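You operate a simulated robot arm through the tools that you are given. There is no shell and no other tool.

The job below is to be done with a simulated robot arm. You get a single attempt, and the scene is never put back.

## Task
Pack the beeswax tin and the blue block in the mending box.
Fine: lid on the tin; shut the box and slide it back by the press.

It is judged by the outcome, as a careful person would: the job done as asked, and still so three seconds after it is handed in. It fails if anything else is knocked over, pushed out of place, dropped, spilled or broken. A push-on lid holds only when it is set on centred and level and pressed home; a screw cap is set on level and turned clockwise until tight.

## Robot
A 7-joint arm with a two-finger parallel gripper, fixed in place. Base frame: the origin is at the foot of the arm, x ahead of it, y to its left, z up. Units: m, rad, N and s.
With the tool pointing down near the work surface it reaches from about 0.38 to 0.9 m from the base axis. Its first joint turns from -2.007 to 2.007 rad. Payload 3.91 kg.
Tool frame: the origin (TCP) lies between the finger pads and is the grasp point; the fingertips stand 0.03 m ahead of it; z points along the fingers, y is the line along which they close. Largest opening 0.11 m; finger width 0.02, thickness 0.01; the body of the gripper, 0.048 by 0.112 m, starts 0.055 m behind the TCP.
Orientation is that of the tool frame in the base frame, as [roll, pitch, yaw] about the fixed x, y, z axes, in that order (R = Rz(yaw) Ry(pitch) Rx(roll)). With the fingers straight down and closing along the base's y, the tool's x points along the base's -x, its y along +y and its z along -z.

## Interface
- The arm moves only by the tool apply_moves. Its argument "targets" is a list of rows, each an object of numbers (a shift or turn left out is 0, a gripper value left out holds the last): "ax", "ay", "az": the turn, a rotation vector about the tool's x, y, z in units of 4 degrees (1.0 is 4 degrees); "tx", "ty", "tz": the shift along the tool's x, y, z in units of 50 mm (1.0 is 50 mm); "fingers": the gripper command, from -1 (fully open) to 1 (shut), values between in proportion. In form: [{"ax": .., "ay": .., "az": .., "tx": .., "ty": .., "tz": .., "fingers": ..}, ...]. A call has 1 to 20 rows; each row shifts and turns the commanded pose from where the row before left it, along the tool's axes as they then stand. A call with a number of a shift or a turn outside -1 to 1 is refused whole. Rows are played at 5 a second. More than 0.05 m and 0.15 rad between two rows, or a gripper value outside its range, and nothing of the call is played. Where a pose cannot be reached the arm comes as near as it can. A force on the tool above 90 N (or 10 N above the force at the start of the call, whichever is more), or a blocked arm, ends the call early, and 0.2 s more pass. The fingers move at their own pace (about 0.153 m/s each) and stop on an object; they squeeze with about 44 N. The grip force told is the motor's: it shows also when the fingers shut on nothing. Time passes only in rows, and 0.2 s behind the last, so rows that do not move let the fingers close. It gives the time, the measured TCP pose, the force on the tool (base axes), the opening and the grip force at its end, in the units of the frame above (readings bear some noise), with the torque about the TCP (base axes, N m) and any sound that the robot's microphone picked up.
- Cameras (640 x 400 px; columns grow to the right, rows downward): "scene" is fixed at [0.0492, 0.5014, 1.374]; the picture's right is [-0.45, -0.89, 0.00], its down [-0.36, 0.18, -0.92] and it looks along [0.82, -0.42, -0.40] (base axes); focal length 255 px, centre (320, 200). "wrist" rides on the gripper at [0.072, 0.017, -0.103] in the tool frame; the picture's right is [-0.23, 0.97, 0.00], its down [-0.76, -0.18, -0.62] and it looks along [-0.61, -0.14, 0.78] (tool axes); focal length 222 px, centre (320, 200).
- camera(camera): a new picture of that camera. No time passes.
- lift_body(by): slides the trunk up (or, below 0, down) by that many m; the arm rides with it, the base frame stays. It gives what a move gives, with no picture.
- measure_at(camera, pixels): for up to 12 pixels [column, row] of the newest picture of that camera ("zoom" is the newest enlarged one), the place [x, y, z] in the base frame of the surface seen there, good to about 0.002 m. No time passes.
- inspect(camera, box): a new picture of the part [left, top, right, bottom] of that camera's present view, enlarged. No time passes.
- close_job(): hands the job in; it is judged then, once.

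Open the gripper and draw the arm clear of the work before you hand the job in, unless the task says otherwise.

The tools are called as a command line: name --argument value ..., lists and objects as JSON in quotes. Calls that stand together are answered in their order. apply_moves: Moves the arm, as the interface text tells. Its arguments: {"type":"object","properties":{"targets":{"type":"array"}},"required":["targets"]} The other tools are called the same way: lift_body (by) slides the trunk up or down; camera (camera) takes a picture; measure_at (camera, pixels) gives the place of the surface under pixels of a picture; inspect (camera, box) takes an enlarged picture of a part of a camera's view; close_job () hands the job in.

At the start:

```text
time: 0.0
eef_pos: [0.4521, 0.1648, 1.2833]
orientation: [-3.14, -0.001, 3.141]
wrist_force: [0.9, 0.4, -0.3]
moment: [0.0, -0.02, 0.0]
width: 0.1099
gripper_force: 0.1
trunk travel left (down, up): [-0.825, 0.165]
```

scene: 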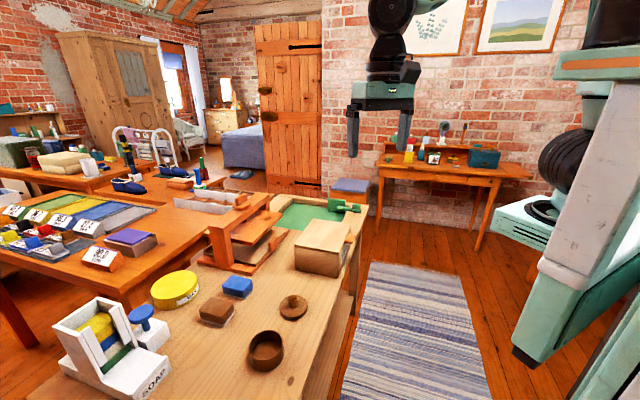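
wrist: 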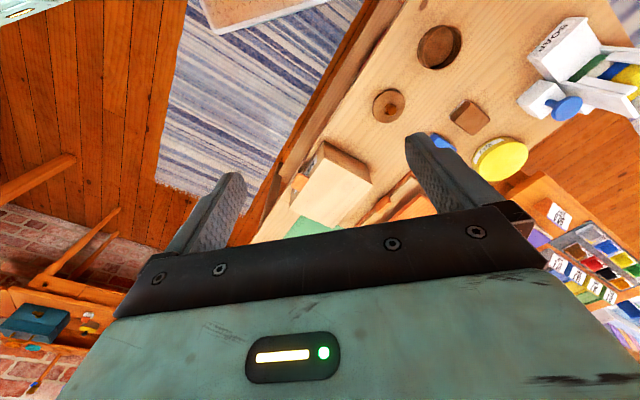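

The scene picture shows a yellow tin near (175,290), a blue block (237,287), a brown block (217,310), a lid-like disc (293,307), an open pot (266,350) and a wooden box (322,248). I enlarge those parts to tell which is which.

inspect --camera "scene" --box '[140, 180, 400, 400]'

inspect --camera "scene" --box '[260, 180, 380, 300]'

inspect --camera "scene" --box '[0, 180, 260, 400]'

inspect --camera "wrist" --box '[230, 0, 640, 260]'

```text
1.82 times, centred on (270, 290) of scene
```

zoom: 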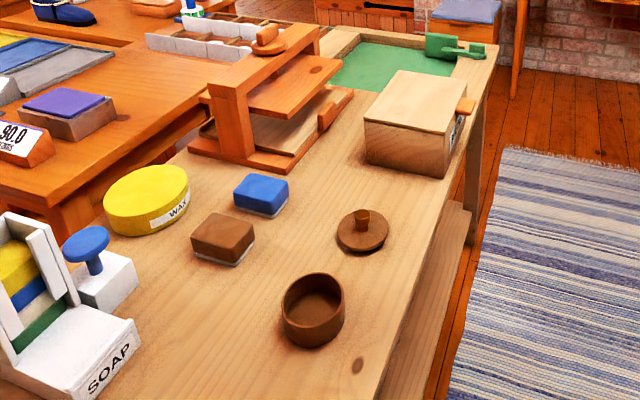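

```text
3.33 times, centred on (320, 240) of scene
```

zoom: 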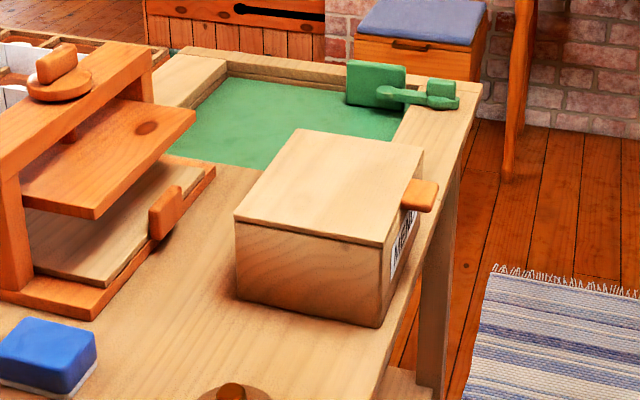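

```text
1.82 times, centred on (130, 290) of scene
```

zoom: 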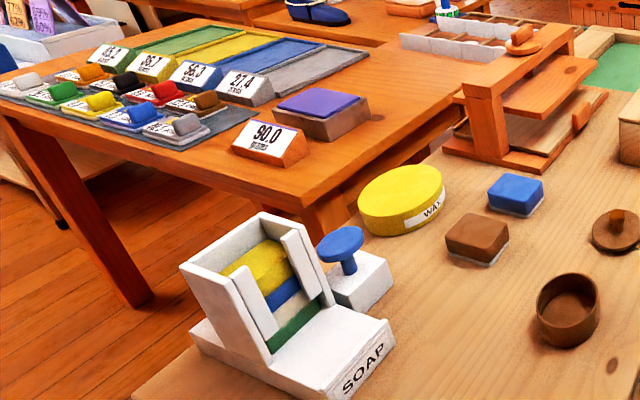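

```text
1.54 times, centred on (435, 130) of wrist
```

zoom: 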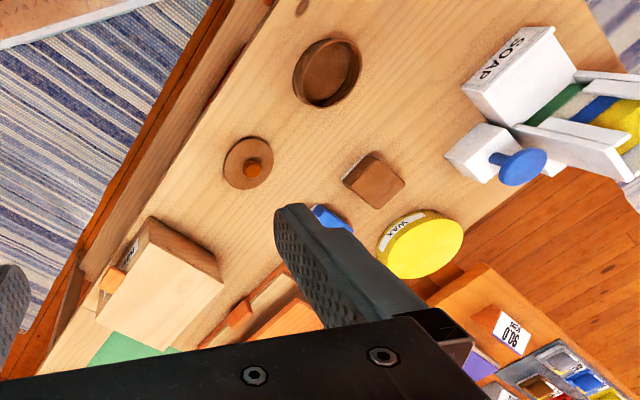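

The yellow round reads "WAX" and the brown pot with a knobbed lid stands apart; I zoom in on each to be sure which is the beeswax tin, and on the box's label.

inspect --camera "scene" --box '[145, 260, 225, 310]'

inspect --camera "scene" --box '[240, 280, 320, 380]'

inspect --camera "scene" --box '[290, 210, 370, 280]'

inspect --camera "scene" --box '[190, 260, 270, 340]'

inspect --camera "wrist" --box '[270, 130, 390, 230]'

inspect --camera "wrist" --box '[360, 10, 480, 130]'

inspect --camera "scene" --box '[160, 170, 300, 300]'

```text
8.00 times, centred on (185, 285) of scene
```

zoom: 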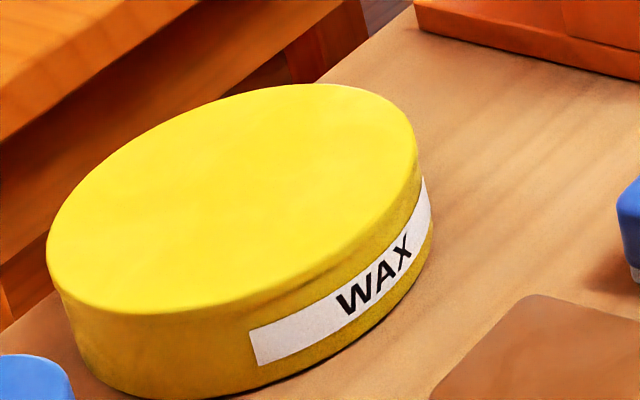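

```text
4.00 times, centred on (280, 330) of scene
```

zoom: 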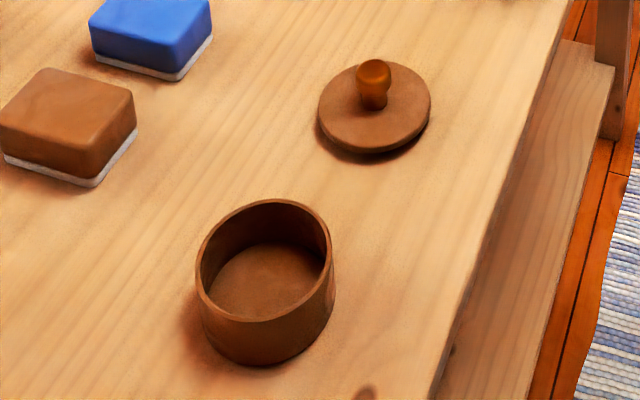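

```text
5.71 times, centred on (330, 245) of scene
```

zoom: 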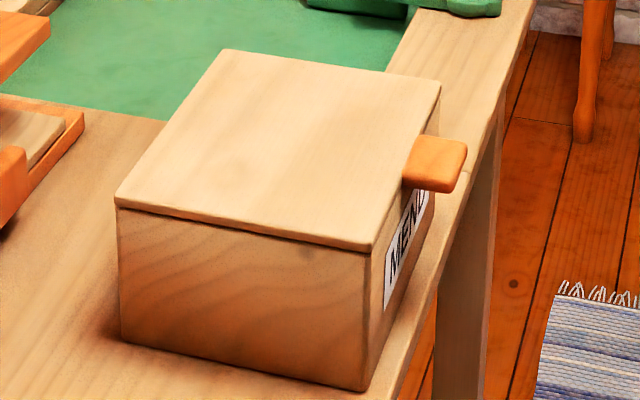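

```text
5.00 times, centred on (230, 300) of scene
```

zoom: 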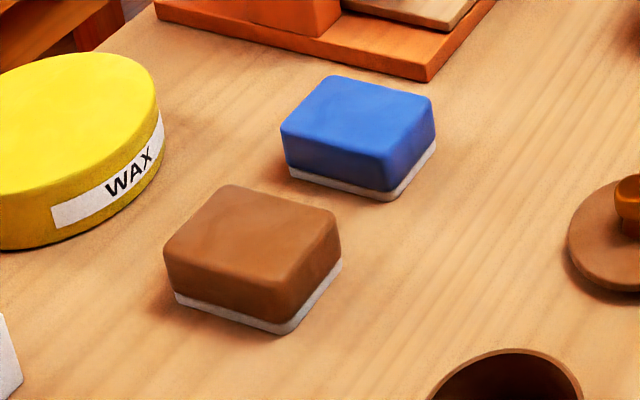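

```text
4.00 times, centred on (330, 180) of wrist
```

zoom: 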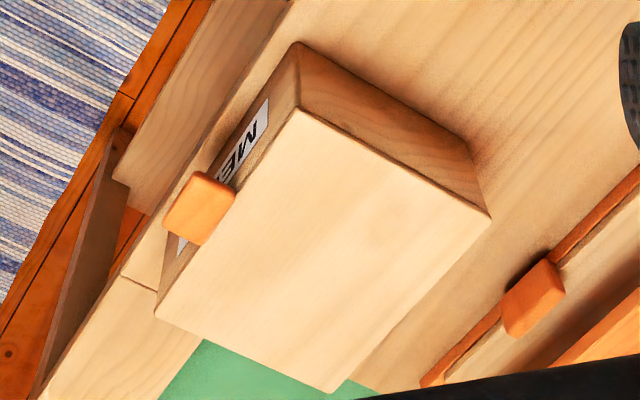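

```text
3.33 times, centred on (420, 70) of wrist
```

zoom: 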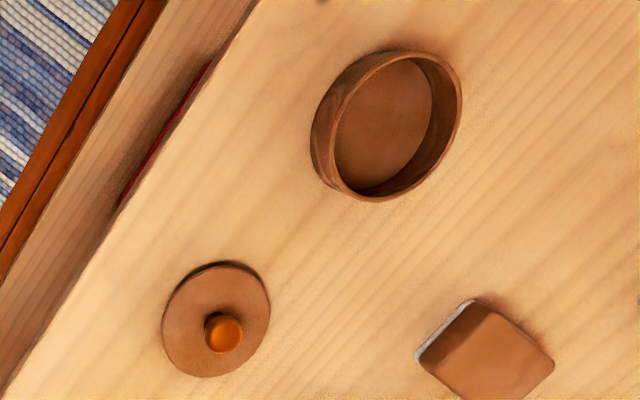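

```text
3.08 times, centred on (230, 235) of scene
```

zoom: 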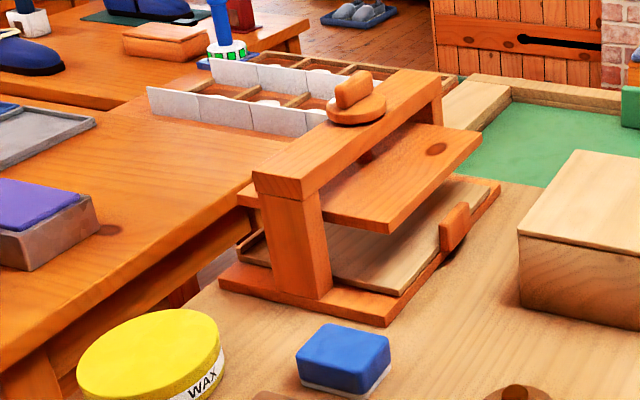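

The box reads "MEND…" with an orange tab; the press stands left of it. I measure the main things in the scene picture.

camera --camera "scene"

measure_at --camera "scene" --pixels '[[152, 290], [197, 275], [175, 283], [186, 271], [162, 297], [237, 283], [215, 308], [293, 299], [293, 307], [280, 308], [306, 308], [264, 355]]'

measure_at --camera "scene" --pixels '[[250, 345], [266, 332], [283, 345], [264, 362], [311, 246], [343, 253], [367, 226], [330, 220], [310, 269], [341, 278], [361, 239], [371, 236]]'

measure_at --camera "scene" --pixels '[[246, 277], [283, 237], [266, 221], [232, 265], [243, 205], [220, 236], [300, 330], [330, 300], [240, 330], [210, 345], [290, 225], [340, 330]]'

```text
taken
```

scene: 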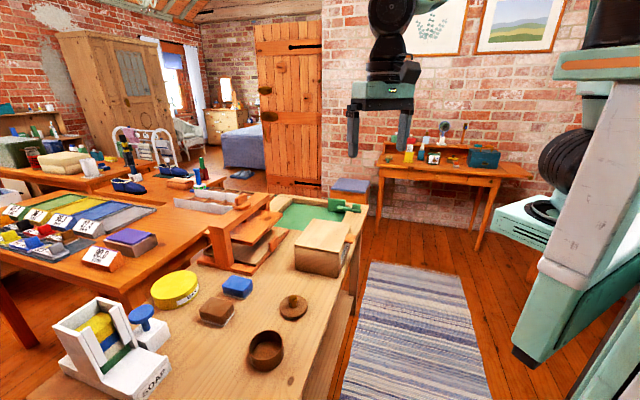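

```text
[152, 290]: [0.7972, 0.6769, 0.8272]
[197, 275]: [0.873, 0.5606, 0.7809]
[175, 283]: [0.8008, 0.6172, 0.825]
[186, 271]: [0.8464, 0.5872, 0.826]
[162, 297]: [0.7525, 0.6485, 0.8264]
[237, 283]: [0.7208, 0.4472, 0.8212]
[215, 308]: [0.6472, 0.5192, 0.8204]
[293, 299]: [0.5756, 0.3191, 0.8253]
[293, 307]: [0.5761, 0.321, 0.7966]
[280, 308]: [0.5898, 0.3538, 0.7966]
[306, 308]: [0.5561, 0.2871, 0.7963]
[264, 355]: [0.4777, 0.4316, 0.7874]
```

```text
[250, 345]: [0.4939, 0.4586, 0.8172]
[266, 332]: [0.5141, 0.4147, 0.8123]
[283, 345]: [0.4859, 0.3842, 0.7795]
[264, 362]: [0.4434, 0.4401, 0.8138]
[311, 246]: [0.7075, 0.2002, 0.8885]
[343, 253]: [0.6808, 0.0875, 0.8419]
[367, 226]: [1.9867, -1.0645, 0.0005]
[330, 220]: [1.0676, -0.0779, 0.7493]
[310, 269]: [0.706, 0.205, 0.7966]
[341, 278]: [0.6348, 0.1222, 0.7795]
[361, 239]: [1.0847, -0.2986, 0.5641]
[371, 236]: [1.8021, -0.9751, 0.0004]
```

```text
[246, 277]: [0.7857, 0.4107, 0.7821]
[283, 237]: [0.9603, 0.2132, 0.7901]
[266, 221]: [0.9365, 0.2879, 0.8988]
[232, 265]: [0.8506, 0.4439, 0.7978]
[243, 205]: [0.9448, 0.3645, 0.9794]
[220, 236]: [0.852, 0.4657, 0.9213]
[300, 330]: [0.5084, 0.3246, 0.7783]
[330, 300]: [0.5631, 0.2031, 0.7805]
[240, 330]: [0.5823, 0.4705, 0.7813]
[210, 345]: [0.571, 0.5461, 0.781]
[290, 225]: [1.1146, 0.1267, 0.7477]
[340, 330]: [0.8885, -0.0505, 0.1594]
```

The yellow "WAX" tin at (0.80,0.62) is 12 cm wide and beyond reach, while the pot at (0.476,0.425) with its loose lid at (0.573,0.32) fits the gripper. I zoom on the box and measure its corners.

inspect --camera "scene" --box '[285, 205, 375, 285]'

measure_at --camera "zoom" --pixels '[[135, 198], [225, 85], [405, 122], [352, 240], [270, 150], [140, 330], [345, 370], [420, 175], [450, 165], [350, 285], [395, 230], [410, 185]]'

```text
5.00 times, centred on (330, 245) of scene
```

zoom: 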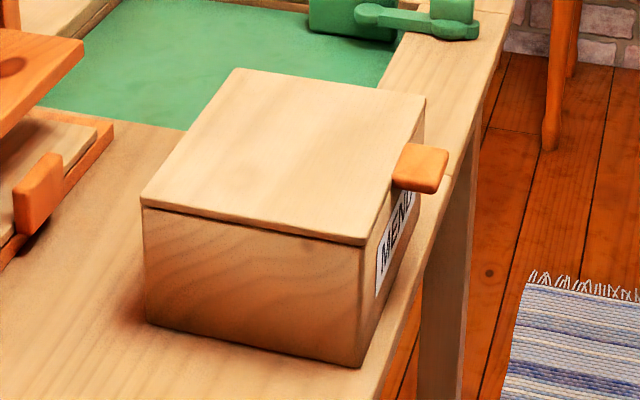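

```text
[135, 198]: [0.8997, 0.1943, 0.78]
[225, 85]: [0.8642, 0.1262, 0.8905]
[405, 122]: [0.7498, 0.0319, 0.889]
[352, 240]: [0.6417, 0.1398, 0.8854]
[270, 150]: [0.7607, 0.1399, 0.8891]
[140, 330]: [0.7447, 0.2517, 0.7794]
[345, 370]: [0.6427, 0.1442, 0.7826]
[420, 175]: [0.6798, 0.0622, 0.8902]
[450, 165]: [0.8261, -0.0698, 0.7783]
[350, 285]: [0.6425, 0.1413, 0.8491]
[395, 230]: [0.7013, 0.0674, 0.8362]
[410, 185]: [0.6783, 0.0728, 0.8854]
```

Box corners come out near (0.641,0.140), (0.74,0.24), (0.75,0.03): it stands at 45°, its label face towards −x−y and its back towards the press about 14 cm behind. I lower the trunk 0.2 m and take closer pictures.

lift_body --by -0.2

camera --camera "wrist"

```text
time: 2.2
eef_pos: [0.4532, 0.1649, 1.0834]
orientation: [-3.141, 0.0, 3.142]
wrist_force: [0.8, -0.5, -0.2]
moment: [0.0, -0.02, -0.02]
width: 0.1099
gripper_force: 0.1
trunk travel left (down, up): [-0.625, 0.365]
```

```text
taken
```

wrist: 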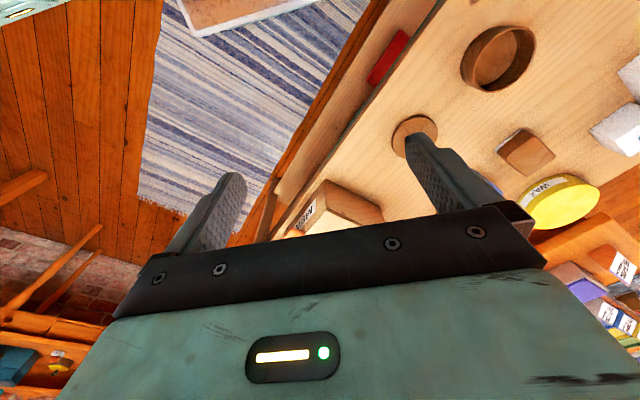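

The pot is in view at (497,57), its lid at (414,130), and something red lies on a lower shelf at (388,60). I enlarge these.

inspect --camera "wrist" --box '[350, 0, 560, 180]'

measure_at --camera "wrist" --pixels '[[463, 58], [535, 48], [497, 25], [495, 90], [505, 62], [388, 60], [405, 125], [430, 125], [415, 130], [525, 152], [300, 225], [340, 200]]'

inspect --camera "wrist" --box '[260, 150, 400, 250]'

```text
2.22 times, centred on (455, 90) of wrist
```

zoom: 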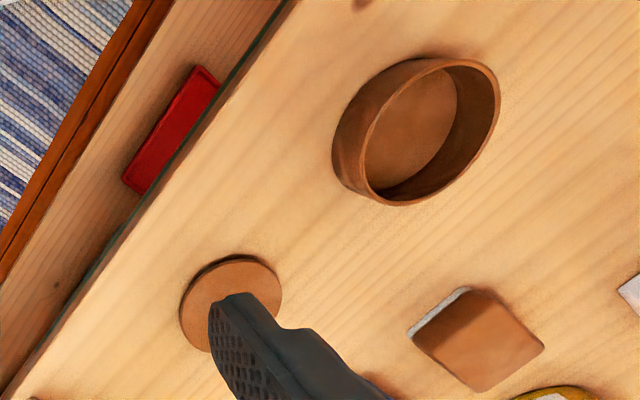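

```text
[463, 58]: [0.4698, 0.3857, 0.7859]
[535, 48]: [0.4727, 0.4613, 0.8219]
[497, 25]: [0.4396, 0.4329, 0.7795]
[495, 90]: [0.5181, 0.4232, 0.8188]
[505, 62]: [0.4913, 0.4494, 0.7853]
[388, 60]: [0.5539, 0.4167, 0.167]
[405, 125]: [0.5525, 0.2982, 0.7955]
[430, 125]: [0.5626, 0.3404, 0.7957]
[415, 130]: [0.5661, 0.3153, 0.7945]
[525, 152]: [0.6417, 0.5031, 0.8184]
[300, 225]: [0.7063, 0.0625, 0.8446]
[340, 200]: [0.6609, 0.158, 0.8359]
```

```text
4.00 times, centred on (330, 200) of wrist
```

zoom: 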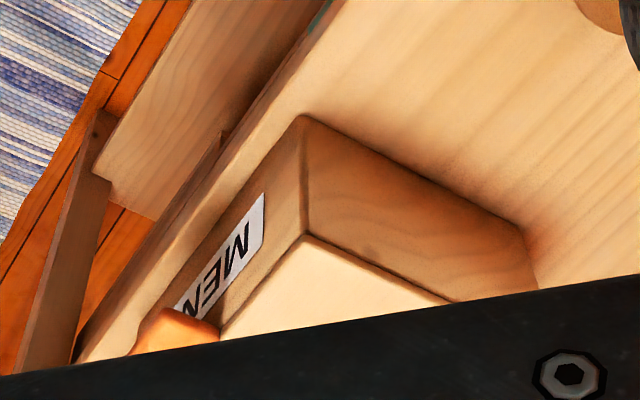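

Pot floor z≈0.785, rim ≈0.82, lid disc top ≈0.796. I move so that the wrist camera looks down on pot and lid together, to get exact centres.

apply_moves --targets '[{"tx": -0.25, "ty": 0.78, "fingers": -1}, {"tx": -0.25, "ty": 0.78}, {"tx": -0.25, "ty": 0.78}, {"tx": -0.25, "ty": 0.78}, {"tx": -0.25, "ty": 0.78}, {}]'

camera --camera "wrist"

inspect --camera "wrist" --box '[230, 0, 450, 140]'

```text
time: 3.6
eef_pos: [0.5158, 0.3598, 1.0839]
orientation: [-3.141, -0.001, -3.14]
wrist_force: [-0.1, 0.3, 0.2]
moment: [0.02, 0.01, -0.03]
width: 0.1098
gripper_force: 0.1
trunk travel left (down, up): [-0.625, 0.365]
```

```text
taken
```

wrist: 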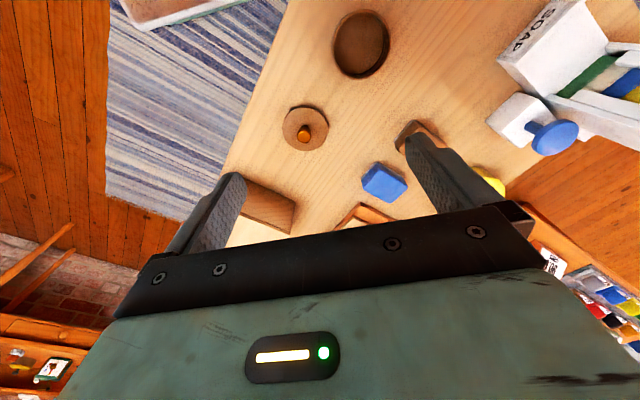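

```text
2.86 times, centred on (340, 70) of wrist
```

zoom: 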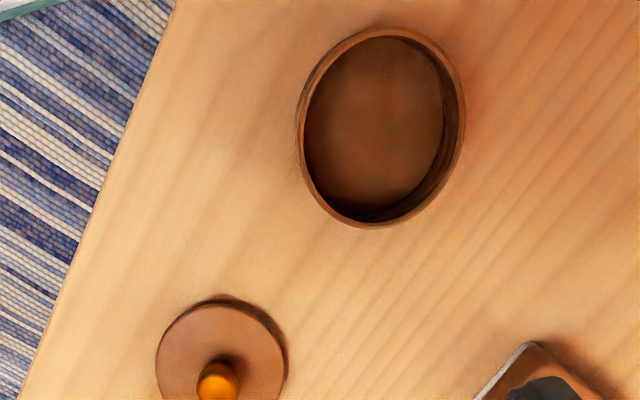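

Both are now seen from nearly above; I zoom in on the pot rim and then on the lid for exact measures.

inspect --camera "wrist" --box '[320, 0, 410, 90]'

measure_at --camera "zoom" --pixels '[[108, 180], [320, 62], [430, 150], [420, 260], [345, 330], [240, 346], [130, 280], [190, 75], [440, 190], [270, 200], [150, 100], [300, 340]]'

inspect --camera "wrist" --box '[265, 85, 345, 165]'

measure_at --camera "zoom" --pixels '[[150, 200], [320, 230], [250, 110], [220, 300], [260, 250], [265, 235], [290, 220], [270, 275], [245, 240], [300, 150], [180, 140], [280, 300]]'

```text
4.44 times, centred on (365, 45) of wrist
```

zoom: 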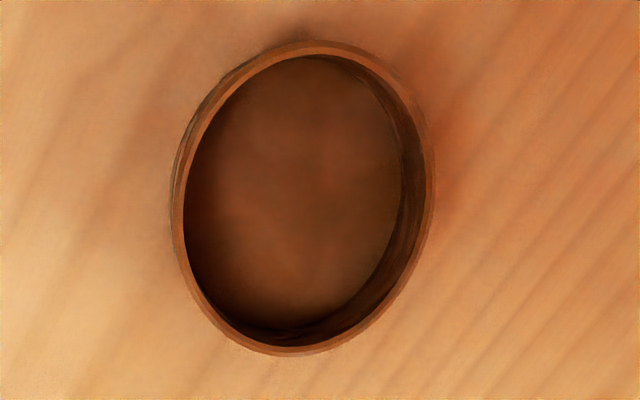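

```text
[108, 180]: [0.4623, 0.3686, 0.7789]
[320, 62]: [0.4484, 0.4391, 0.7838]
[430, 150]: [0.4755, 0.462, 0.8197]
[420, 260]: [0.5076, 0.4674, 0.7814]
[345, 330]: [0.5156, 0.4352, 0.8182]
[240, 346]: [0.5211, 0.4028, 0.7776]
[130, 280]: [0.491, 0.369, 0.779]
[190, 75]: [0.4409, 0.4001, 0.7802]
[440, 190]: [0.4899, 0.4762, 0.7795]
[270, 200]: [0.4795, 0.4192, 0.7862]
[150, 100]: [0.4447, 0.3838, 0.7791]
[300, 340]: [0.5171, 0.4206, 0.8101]
```

```text
5.00 times, centred on (305, 125) of wrist
```

zoom: 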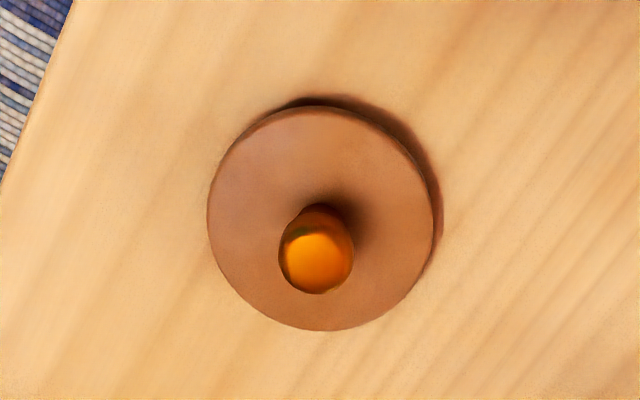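

```text
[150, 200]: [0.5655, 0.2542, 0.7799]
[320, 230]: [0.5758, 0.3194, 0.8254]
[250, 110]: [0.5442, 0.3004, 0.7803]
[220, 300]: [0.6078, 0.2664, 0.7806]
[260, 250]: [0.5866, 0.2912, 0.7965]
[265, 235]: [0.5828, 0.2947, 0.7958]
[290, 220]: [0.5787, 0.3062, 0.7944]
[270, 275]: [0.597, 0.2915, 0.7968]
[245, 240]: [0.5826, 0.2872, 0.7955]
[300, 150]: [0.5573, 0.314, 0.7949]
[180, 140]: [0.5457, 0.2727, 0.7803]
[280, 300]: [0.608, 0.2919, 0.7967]
```

I re-measure the pot rim ring at its extreme pixels, then likewise the lid's disc edge.

inspect --camera "wrist" --box '[320, 0, 410, 90]'

measure_at --camera "zoom" --pixels '[[179, 180], [177, 220], [430, 180], [426, 120], [310, 47], [270, 53], [285, 350], [320, 347], [230, 80], [235, 330], [380, 75], [390, 300]]'

inspect --camera "wrist" --box '[265, 85, 345, 165]'

measure_at --camera "zoom" --pixels '[[212, 215], [428, 220], [310, 111], [320, 326], [240, 290], [400, 290], [390, 150], [240, 150], [316, 255], [316, 225], [345, 255], [285, 255]]'

```text
4.44 times, centred on (365, 45) of wrist
```

zoom: 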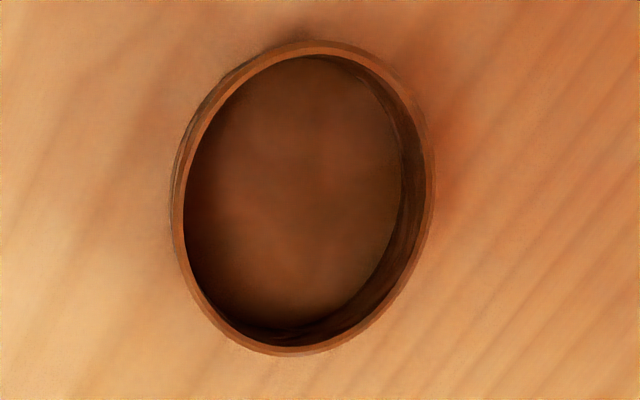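

```text
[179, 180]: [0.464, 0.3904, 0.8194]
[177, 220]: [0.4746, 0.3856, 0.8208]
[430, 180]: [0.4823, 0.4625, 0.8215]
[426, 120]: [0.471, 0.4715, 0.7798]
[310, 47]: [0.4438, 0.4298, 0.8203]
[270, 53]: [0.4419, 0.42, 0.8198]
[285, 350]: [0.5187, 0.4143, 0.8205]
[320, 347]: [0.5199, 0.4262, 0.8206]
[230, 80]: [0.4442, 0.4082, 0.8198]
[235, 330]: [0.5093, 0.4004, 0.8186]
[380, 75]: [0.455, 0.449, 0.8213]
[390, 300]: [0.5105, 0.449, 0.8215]
```

```text
5.00 times, centred on (305, 125) of wrist
```

zoom: 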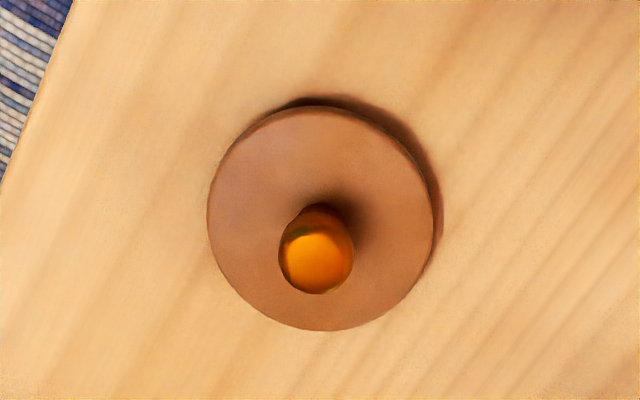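

```text
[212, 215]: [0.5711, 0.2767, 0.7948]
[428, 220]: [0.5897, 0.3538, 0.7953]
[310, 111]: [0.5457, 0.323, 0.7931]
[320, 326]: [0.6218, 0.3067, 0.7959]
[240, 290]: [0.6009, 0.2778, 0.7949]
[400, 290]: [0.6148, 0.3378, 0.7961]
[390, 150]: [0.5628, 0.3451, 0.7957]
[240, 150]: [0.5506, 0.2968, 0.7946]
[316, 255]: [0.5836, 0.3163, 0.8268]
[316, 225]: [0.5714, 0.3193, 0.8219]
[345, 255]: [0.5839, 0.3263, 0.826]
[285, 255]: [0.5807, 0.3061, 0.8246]
```

Pot centre fits to (0.481,0.4245), outer radius 0.039, rim z 0.820; lid centre (0.5835,0.316), radius 0.039, knob 20 mm wide with its top at 0.826. I lower the trunk another 0.2 m and move above the knob.

lift_body --by -0.18

apply_moves --targets '[{"tx": -0.68, "ty": -0.44, "fingers": -0.3}, {"tx": -0.68, "ty": -0.44}, {}, {}]'

camera --camera "wrist"

inspect --camera "scene" --box '[220, 240, 380, 380]'

```text
time: 5.6
eef_pos: [0.5154, 0.3591, 0.9032]
orientation: [3.14, -0.001, -3.141]
wrist_force: [-1.2, -0.3, 0.2]
moment: [0.01, 0.01, 0.01]
width: 0.1098
gripper_force: 0.0
trunk travel left (down, up): [-0.445, 0.545]
```

```text
time: 6.6
eef_pos: [0.5833, 0.3138, 0.9022]
orientation: [3.141, -0.001, -3.141]
wrist_force: [-0.5, -0.2, 0.2]
moment: [0.01, 0.0, -0.01]
width: 0.0717
gripper_force: 0.0
trunk travel left (down, up): [-0.445, 0.545]
```

```text
taken
```

wrist: 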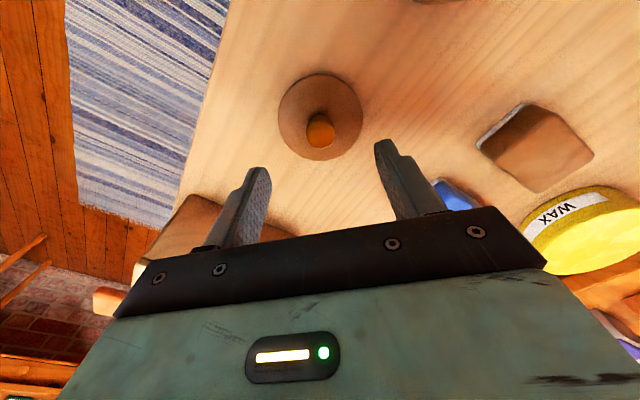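

```text
2.86 times, centred on (300, 310) of scene
```

zoom: 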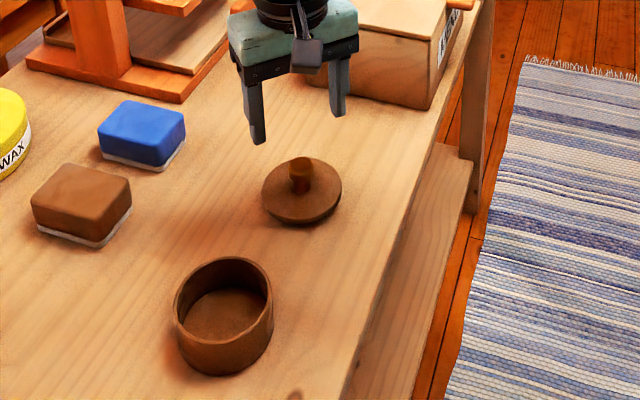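

The camera is much nearer the lid now, at (320,116); I re-measure knob and disc edge for the final alignment.

inspect --camera "wrist" --box '[270, 66, 370, 166]'

measure_at --camera "wrist" --pixels '[[281, 112], [361, 112], [318, 76], [322, 158], [296, 85], [350, 146], [350, 88], [292, 142], [320, 128], [310, 130], [331, 130], [320, 140]]'

```text
4.00 times, centred on (320, 116) of wrist
```

zoom: 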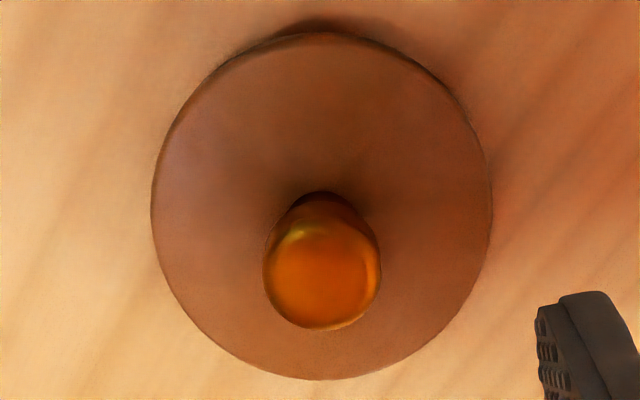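

```text
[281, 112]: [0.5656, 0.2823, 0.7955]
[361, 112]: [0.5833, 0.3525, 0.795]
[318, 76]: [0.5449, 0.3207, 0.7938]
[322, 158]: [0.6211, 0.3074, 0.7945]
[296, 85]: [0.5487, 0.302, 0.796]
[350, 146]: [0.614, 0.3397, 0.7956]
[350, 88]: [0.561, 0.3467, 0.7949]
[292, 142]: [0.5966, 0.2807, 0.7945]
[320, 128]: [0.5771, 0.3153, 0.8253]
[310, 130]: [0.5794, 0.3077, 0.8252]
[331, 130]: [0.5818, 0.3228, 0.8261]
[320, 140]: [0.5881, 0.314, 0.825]
```

Lid centre now reads (0.583,0.315), almost right below the TCP. I go down to TCP z≈0.830 (fingertips just above the disc) and close on the knob.

apply_moves --targets '[{"ty": 0.024, "tz": 0.5, "fingers": -0.3}, {"tz": 0.5}, {"tz": 0.44}, {}, {"fingers": 1}, {"fingers": 1}, {"fingers": 1}, {"fingers": 1}]'

inspect --camera "scene" --box '[220, 240, 380, 380]'

```text
time: 8.4
eef_pos: [0.5829, 0.3144, 0.8312]
orientation: [3.141, -0.001, 3.141]
wrist_force: [-0.8, -0.5, -0.8]
moment: [-0.03, 0.0, 0.01]
width: 0.0234
gripper_force: 43.8
trunk travel left (down, up): [-0.445, 0.545]
```

```text
2.86 times, centred on (300, 310) of scene
```

zoom: 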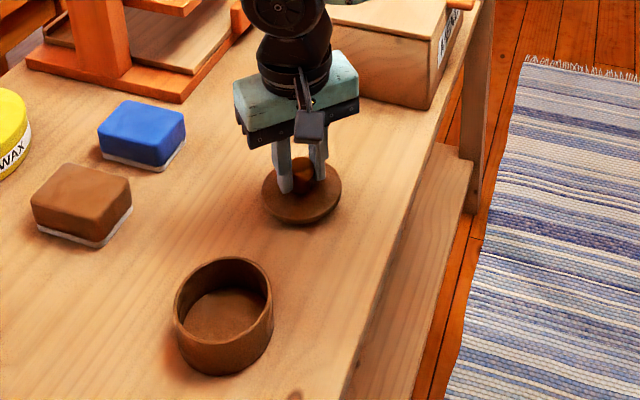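

Knob gripped (opening 23 mm, 44 N). I lift 7 cm and carry the lid over the pot at (0.481,0.4245), stopping above it to check alignment.

apply_moves --targets '[{"tz": -0.5, "fingers": 1}, {"tz": -0.9}, {"tx": 0.51, "ty": 0.55}, {"tx": 0.51, "ty": 0.55}, {"tx": 0.51, "ty": 0.55}, {"tx": 0.51, "ty": 0.55}, {}, {}]'

camera --camera "wrist"

inspect --camera "scene" --box '[200, 280, 340, 400]'

```text
time: 10.2
eef_pos: [0.481, 0.4264, 0.9008]
orientation: [3.141, -0.001, -3.141]
wrist_force: [-0.5, -0.1, 0.1]
moment: [0.03, 0.0, 0.01]
width: 0.0001
gripper_force: 37.6
trunk travel left (down, up): [-0.445, 0.545]
```

```text
taken
```

wrist: 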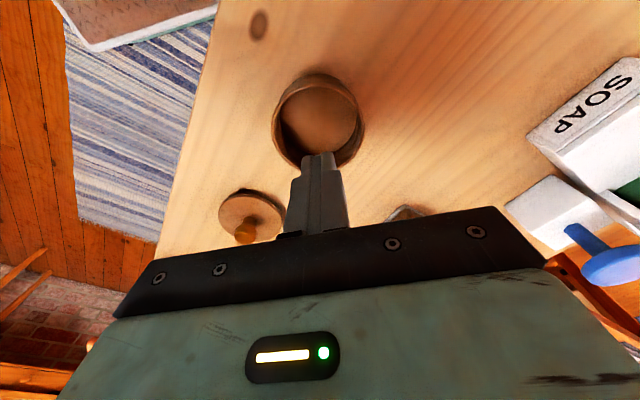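

```text
3.33 times, centred on (270, 340) of scene
```

zoom: 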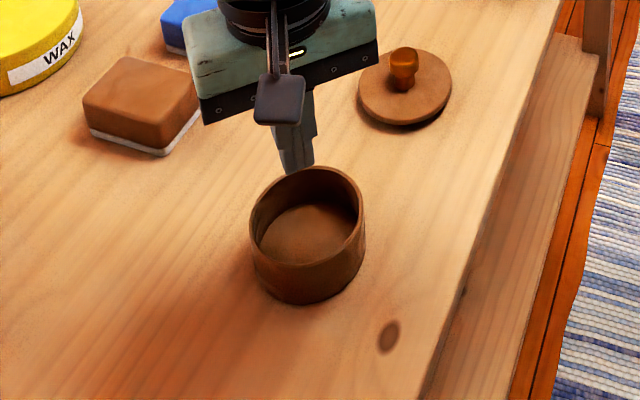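

The gripper shut on nothing: the lid slipped off and still lies by (250,217) in the wrist picture. I look at the knob's shape and re-measure it.

inspect --camera "scene" --box '[275, 285, 315, 325]'

measure_at --camera "zoom" --pixels '[[310, 100], [310, 130], [310, 160], [310, 190], [310, 210], [280, 130], [340, 130], [290, 170], [330, 170], [170, 230], [420, 230], [300, 290]]'

inspect --camera "wrist" --box '[210, 180, 290, 250]'

```text
10.00 times, centred on (295, 305) of scene
```

zoom: 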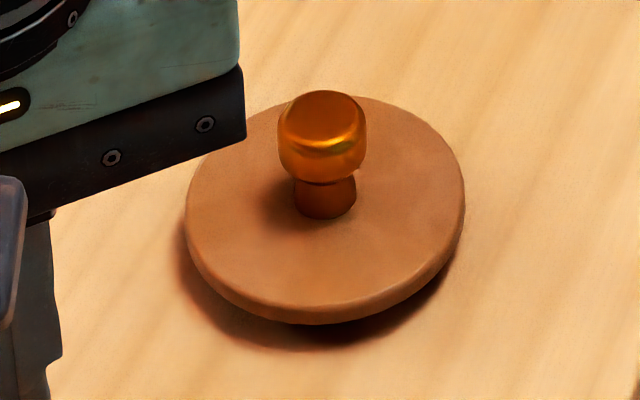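

```text
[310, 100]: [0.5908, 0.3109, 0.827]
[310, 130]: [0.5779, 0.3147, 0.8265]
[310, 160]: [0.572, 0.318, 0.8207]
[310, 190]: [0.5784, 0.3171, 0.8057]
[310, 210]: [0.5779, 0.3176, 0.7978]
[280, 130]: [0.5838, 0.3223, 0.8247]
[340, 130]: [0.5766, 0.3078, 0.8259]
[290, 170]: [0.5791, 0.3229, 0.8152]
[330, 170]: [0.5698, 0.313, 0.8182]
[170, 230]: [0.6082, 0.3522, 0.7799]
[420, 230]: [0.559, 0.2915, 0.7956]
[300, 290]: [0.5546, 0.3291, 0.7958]
```

```text
5.71 times, centred on (250, 215) of wrist
```

zoom: 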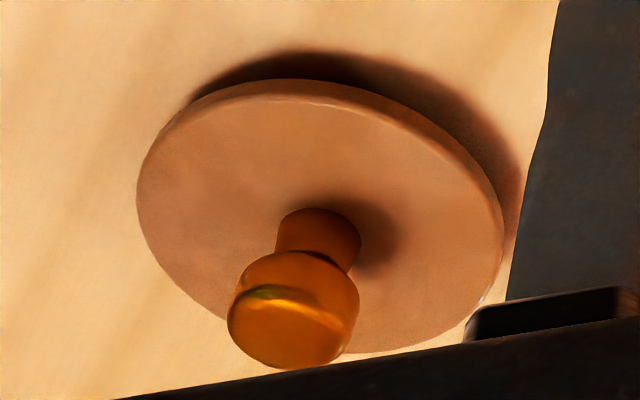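

The knob is a ball about 24 mm wide at z≈0.81–0.826 on a thinner stem, and my pads met it above its widest part. I go back over it, come down about 4 mm lower and grip, then test with a small slow lift.

apply_moves --targets '[{"tx": -0.505, "ty": -0.554, "fingers": -0.3}, {"tx": -0.505, "ty": -0.554}, {"tx": -0.505, "ty": -0.554}, {"tx": -0.505, "ty": -0.554}, {}, {}]'

inspect --camera "wrist" --box '[270, 66, 370, 166]'

measure_at --camera "zoom" --pixels '[[156, 200], [485, 200], [320, 38], [320, 372], [200, 110], [430, 320], [440, 110], [200, 310], [320, 225], [275, 270], [370, 270], [320, 310]]'

```text
time: 11.6
eef_pos: [0.5812, 0.3133, 0.9]
orientation: [3.14, 0.001, 3.141]
wrist_force: [-0.9, -0.4, 0.7]
moment: [0.01, 0.0, -0.03]
width: 0.0711
gripper_force: 0.0
trunk travel left (down, up): [-0.445, 0.545]
```

```text
4.00 times, centred on (320, 116) of wrist
```

zoom: 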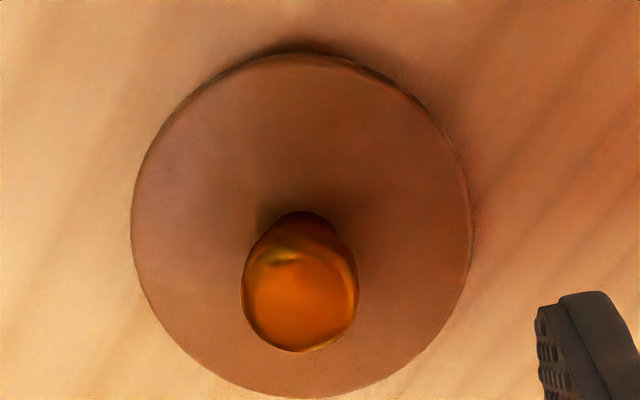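

```text
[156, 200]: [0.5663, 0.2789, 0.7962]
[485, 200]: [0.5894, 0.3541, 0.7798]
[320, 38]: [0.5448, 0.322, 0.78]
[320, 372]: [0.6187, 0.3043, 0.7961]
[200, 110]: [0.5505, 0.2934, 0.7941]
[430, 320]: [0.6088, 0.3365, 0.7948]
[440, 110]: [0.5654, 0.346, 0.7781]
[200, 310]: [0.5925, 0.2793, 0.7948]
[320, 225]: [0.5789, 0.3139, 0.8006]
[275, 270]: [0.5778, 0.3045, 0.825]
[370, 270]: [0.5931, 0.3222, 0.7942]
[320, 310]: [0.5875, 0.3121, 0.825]
```

The lid shifted a few millimetres; its edges are now at zoom pixels (133,225), (472,250), (310,57), (300,394), which I measure.

measure_at --camera "zoom" --pixels '[[137, 225], [467, 250], [310, 60], [300, 391], [170, 135], [420, 345], [425, 120], [185, 330], [246, 285], [353, 285], [300, 245], [300, 345]]'

```text
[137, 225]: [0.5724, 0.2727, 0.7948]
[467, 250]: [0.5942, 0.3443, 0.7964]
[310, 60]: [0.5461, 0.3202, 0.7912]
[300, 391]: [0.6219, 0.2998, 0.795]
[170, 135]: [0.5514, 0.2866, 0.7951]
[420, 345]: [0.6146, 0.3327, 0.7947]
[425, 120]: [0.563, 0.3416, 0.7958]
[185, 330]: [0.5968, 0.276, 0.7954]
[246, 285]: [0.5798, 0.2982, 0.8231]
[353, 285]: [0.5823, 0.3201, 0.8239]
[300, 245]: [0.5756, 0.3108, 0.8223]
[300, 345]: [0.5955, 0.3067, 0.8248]
```

Lid and knob centre now (0.583,0.309). I correct sideways, go down to z≈0.8265, grip, and lift just 1 cm slowly to test.

apply_moves --targets '[{"tx": -0.034, "ty": -0.084, "tz": 0.5, "fingers": -0.3}, {"tz": 0.5}, {"tz": 0.36}, {"tz": 0.11}, {}, {"fingers": 1}, {"fingers": 1}, {"fingers": 1}, {"fingers": 1}, {"fingers": 1}]'

apply_moves --targets '[{"tz": -0.05, "fingers": 1}, {"tz": -0.05}, {"tz": -0.05}, {"tz": -0.05}, {}]'

inspect --camera "scene" --box '[260, 270, 330, 330]'

camera --camera "wrist"

```text
time: 13.8
eef_pos: [0.584, 0.3107, 0.8261]
orientation: [-3.141, 0.002, -3.141]
wrist_force: [0.7, -0.4, 0.2]
moment: [-0.01, 0.01, -0.01]
width: 0.0238
gripper_force: 44.2
trunk travel left (down, up): [-0.445, 0.545]
```

```text
time: 15.0
eef_pos: [0.5833, 0.3096, 0.8376]
orientation: [-3.142, -0.001, -3.142]
wrist_force: [-0.7, 0.3, -0.2]
moment: [-0.02, -0.02, 0.0]
width: 0.0236
gripper_force: 44.3
trunk travel left (down, up): [-0.445, 0.545]
```

```text
6.67 times, centred on (295, 300) of scene
```

zoom: 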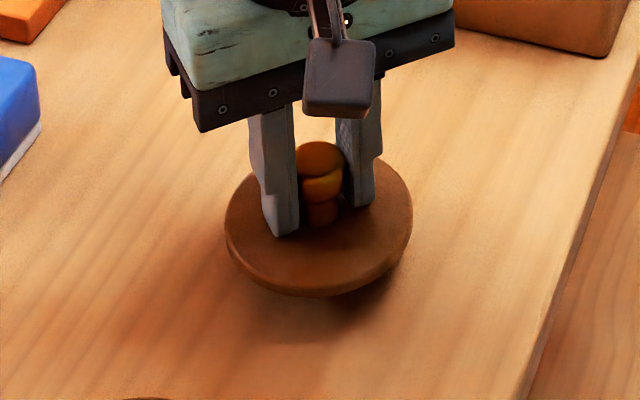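

```text
taken
```

wrist: 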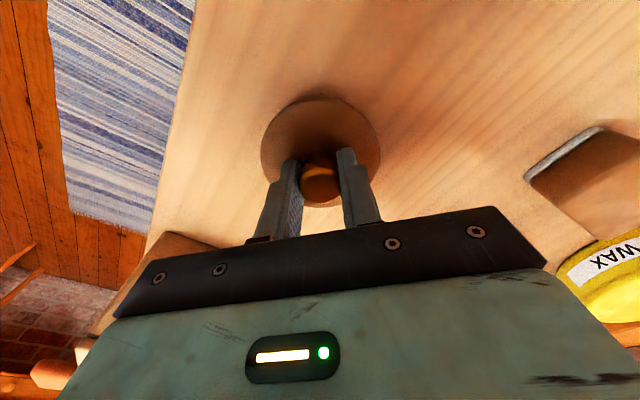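

The lid came up with the gripper (opening 23.6 mm, disc clear of the table). I lift slowly another 5 cm and look again.

apply_moves --targets '[{"tz": -0.1, "fingers": 1}, {"tz": -0.2}, {"tz": -0.2}, {"tz": -0.2}, {"tz": -0.2}, {"tz": -0.1}, {}]'

inspect --camera "scene" --box '[240, 240, 340, 340]'

inspect --camera "wrist" --box '[250, 80, 390, 220]'

measure_at --camera "zoom" --pixels '[[160, 130], [460, 130], [300, 60], [220, 80], [400, 80], [170, 170], [470, 170], [430, 100], [180, 110], [310, 150], [250, 150], [400, 150]]'

```text
time: 16.6
eef_pos: [0.5836, 0.3118, 0.8882]
orientation: [3.141, -0.001, -3.14]
wrist_force: [-0.2, -0.3, -0.2]
moment: [-0.02, 0.0, 0.01]
width: 0.0237
gripper_force: 44.4
trunk travel left (down, up): [-0.445, 0.545]
```

```text
4.00 times, centred on (290, 290) of scene
```

zoom: 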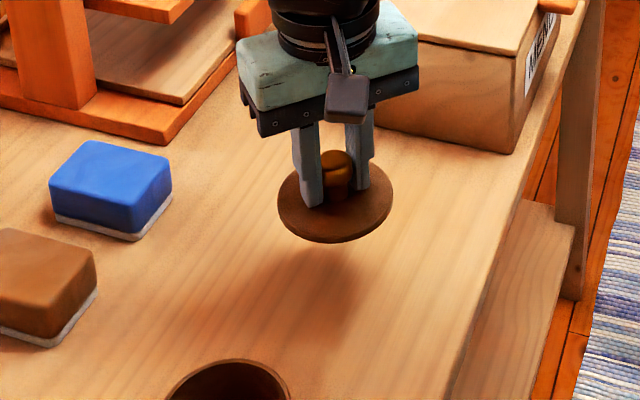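

```text
2.86 times, centred on (320, 150) of wrist
```

zoom: 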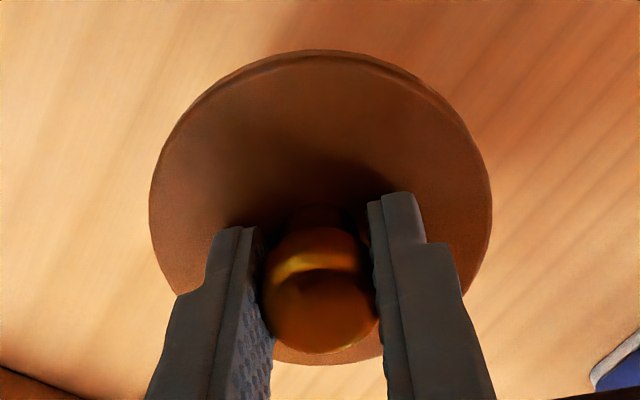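

```text
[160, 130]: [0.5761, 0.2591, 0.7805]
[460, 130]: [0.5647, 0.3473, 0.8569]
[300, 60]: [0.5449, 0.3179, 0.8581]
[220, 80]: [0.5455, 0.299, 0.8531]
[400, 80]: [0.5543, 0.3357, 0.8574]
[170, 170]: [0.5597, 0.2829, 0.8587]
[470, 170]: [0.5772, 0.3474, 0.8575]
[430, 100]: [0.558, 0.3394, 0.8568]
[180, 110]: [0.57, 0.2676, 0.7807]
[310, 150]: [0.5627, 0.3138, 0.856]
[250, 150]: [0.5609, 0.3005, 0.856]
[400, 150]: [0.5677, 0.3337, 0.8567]
```

The lid hangs level (disc at 0.857 all round) and centred under the TCP. I carry it gently over the pot at (0.481,0.4245).

apply_moves --targets '[{"tx": 0.2, "ty": 0.22, "fingers": 1}, {"tx": 0.36, "ty": 0.4}, {"tx": 0.42, "ty": 0.46}, {"tx": 0.42, "ty": 0.46}, {"tx": 0.4, "ty": 0.44}, {"tx": 0.252, "ty": 0.274}, {}, {}, {}]'

camera --camera "wrist"

inspect --camera "scene" --box '[210, 280, 330, 390]'

```text
time: 18.6
eef_pos: [0.4799, 0.4243, 0.8863]
orientation: [3.141, 0.001, -3.142]
wrist_force: [-0.1, 0.3, -0.3]
moment: [0.01, -0.01, 0.02]
width: 0.0237
gripper_force: 44.0
trunk travel left (down, up): [-0.445, 0.545]
```

```text
taken
```

wrist: 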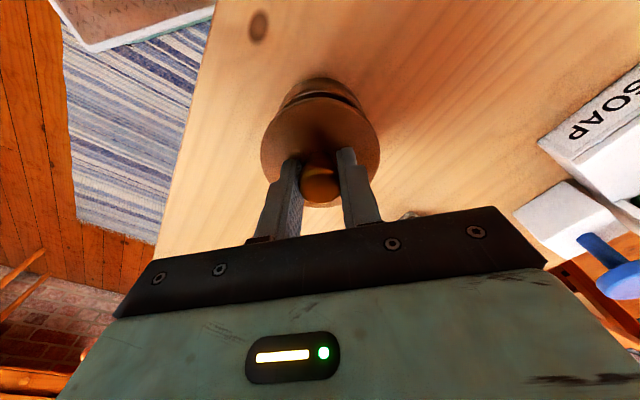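

```text
3.64 times, centred on (270, 335) of scene
```

zoom: 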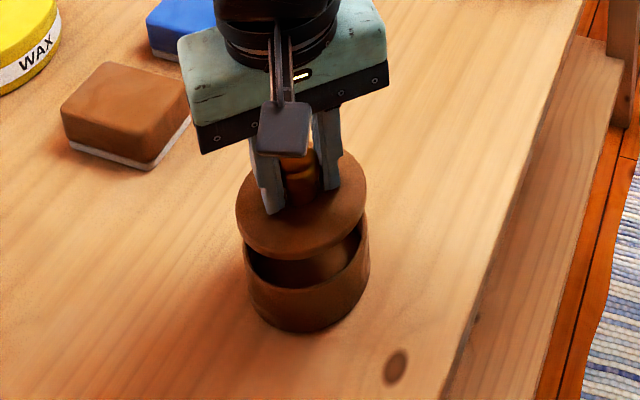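

The lid hangs over the pot; I measure both visible edges in the wrist view to check centring.

inspect --camera "wrist" --box '[250, 60, 390, 200]'

measure_at --camera "zoom" --pixels '[[300, 57], [350, 60], [255, 75], [400, 85], [440, 115], [210, 130], [320, 102], [240, 128], [400, 128], [165, 220], [470, 220], [320, 180]]'

```text
2.86 times, centred on (320, 130) of wrist
```

zoom: 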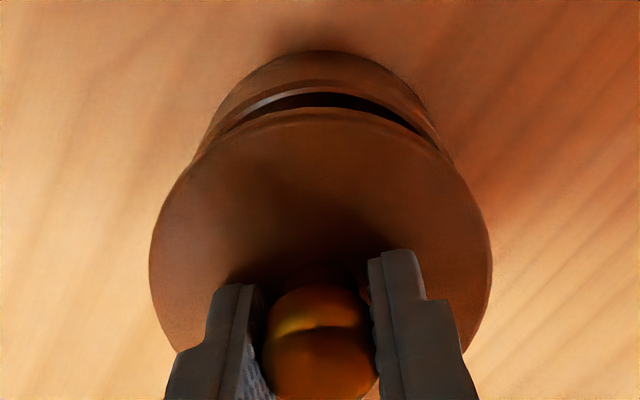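

```text
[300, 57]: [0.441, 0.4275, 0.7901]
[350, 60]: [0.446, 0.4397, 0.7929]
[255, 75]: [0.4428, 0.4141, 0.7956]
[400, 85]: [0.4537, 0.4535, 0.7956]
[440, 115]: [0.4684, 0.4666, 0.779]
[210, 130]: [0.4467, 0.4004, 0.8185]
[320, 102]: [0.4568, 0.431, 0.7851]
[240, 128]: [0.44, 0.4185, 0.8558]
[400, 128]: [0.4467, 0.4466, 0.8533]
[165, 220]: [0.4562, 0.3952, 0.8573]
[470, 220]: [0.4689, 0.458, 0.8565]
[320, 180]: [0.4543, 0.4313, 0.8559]
```

Pot fits a circle at (0.481,0.4245), the lid is within about 1 mm of it. I nudge 1 mm in x and lower slowly to just above contact.

apply_moves --targets '[{"tx": -0.02, "tz": 0.1, "fingers": 1}, {"tz": 0.1}, {"tz": 0.08}, {"tz": 0.06}, {}, {}]'

inspect --camera "scene" --box '[220, 300, 310, 390]'

inspect --camera "wrist" --box '[250, 60, 390, 200]'

```text
time: 20.0
eef_pos: [0.4813, 0.4224, 0.8701]
orientation: [-3.141, -0.002, -3.142]
wrist_force: [0.2, 0.1, -0.6]
moment: [0.02, 0.0, 0.01]
width: 0.0235
gripper_force: 43.9
trunk travel left (down, up): [-0.445, 0.545]
```

```text
4.44 times, centred on (265, 345) of scene
```

zoom: 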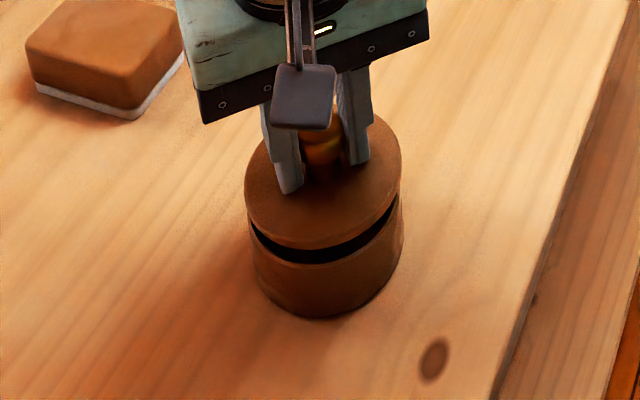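

```text
2.86 times, centred on (320, 130) of wrist
```

zoom: 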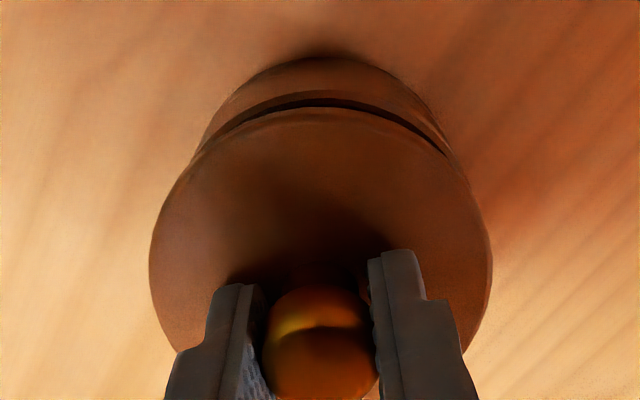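

Lid and rim look concentric with an even gap. I go down in small steps until the force shows seating.

apply_moves --targets '[{"tz": 0.04, "fingers": 1}, {"tz": 0.04}, {"tz": 0.04}, {"tz": 0.04}, {}]'

inspect --camera "scene" --box '[220, 300, 310, 390]'

```text
time: 21.2
eef_pos: [0.4818, 0.4236, 0.8626]
orientation: [-3.141, 0.0, 3.142]
wrist_force: [0.0, -0.1, -1.3]
moment: [-0.01, -0.01, 0.01]
width: 0.0238
gripper_force: 44.0
trunk travel left (down, up): [-0.445, 0.545]
```

```text
4.44 times, centred on (265, 345) of scene
```

zoom: 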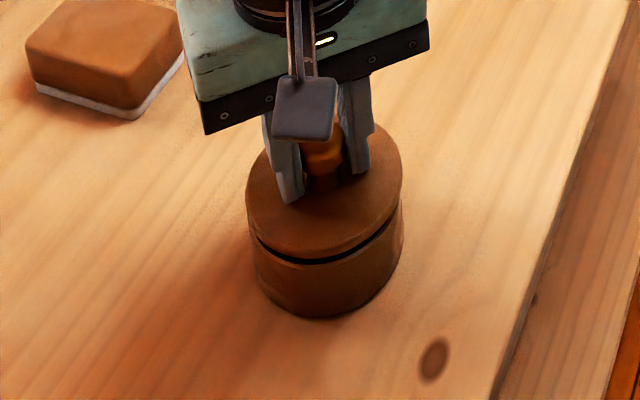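

No contact force yet (−1.3 N) and a thin even gap remains. I keep going down in 1.5 mm steps.

apply_moves --targets '[{"tz": 0.03, "fingers": 1}, {"tz": 0.03}, {"tz": 0.03}, {}]'

inspect --camera "scene" --box '[220, 300, 310, 390]'

```text
time: 22.2
eef_pos: [0.483, 0.4244, 0.8571]
orientation: [-3.141, 0.001, -3.141]
wrist_force: [0.2, -0.1, -0.8]
moment: [0.0, 0.02, 0.02]
width: 0.0235
gripper_force: 44.2
trunk travel left (down, up): [-0.445, 0.545]
```

```text
4.44 times, centred on (265, 345) of scene
```

zoom: 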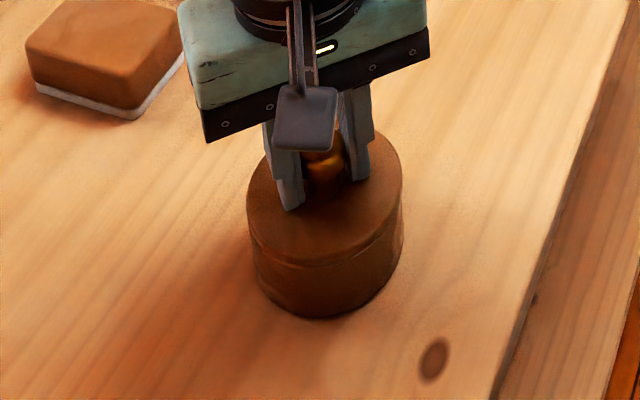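

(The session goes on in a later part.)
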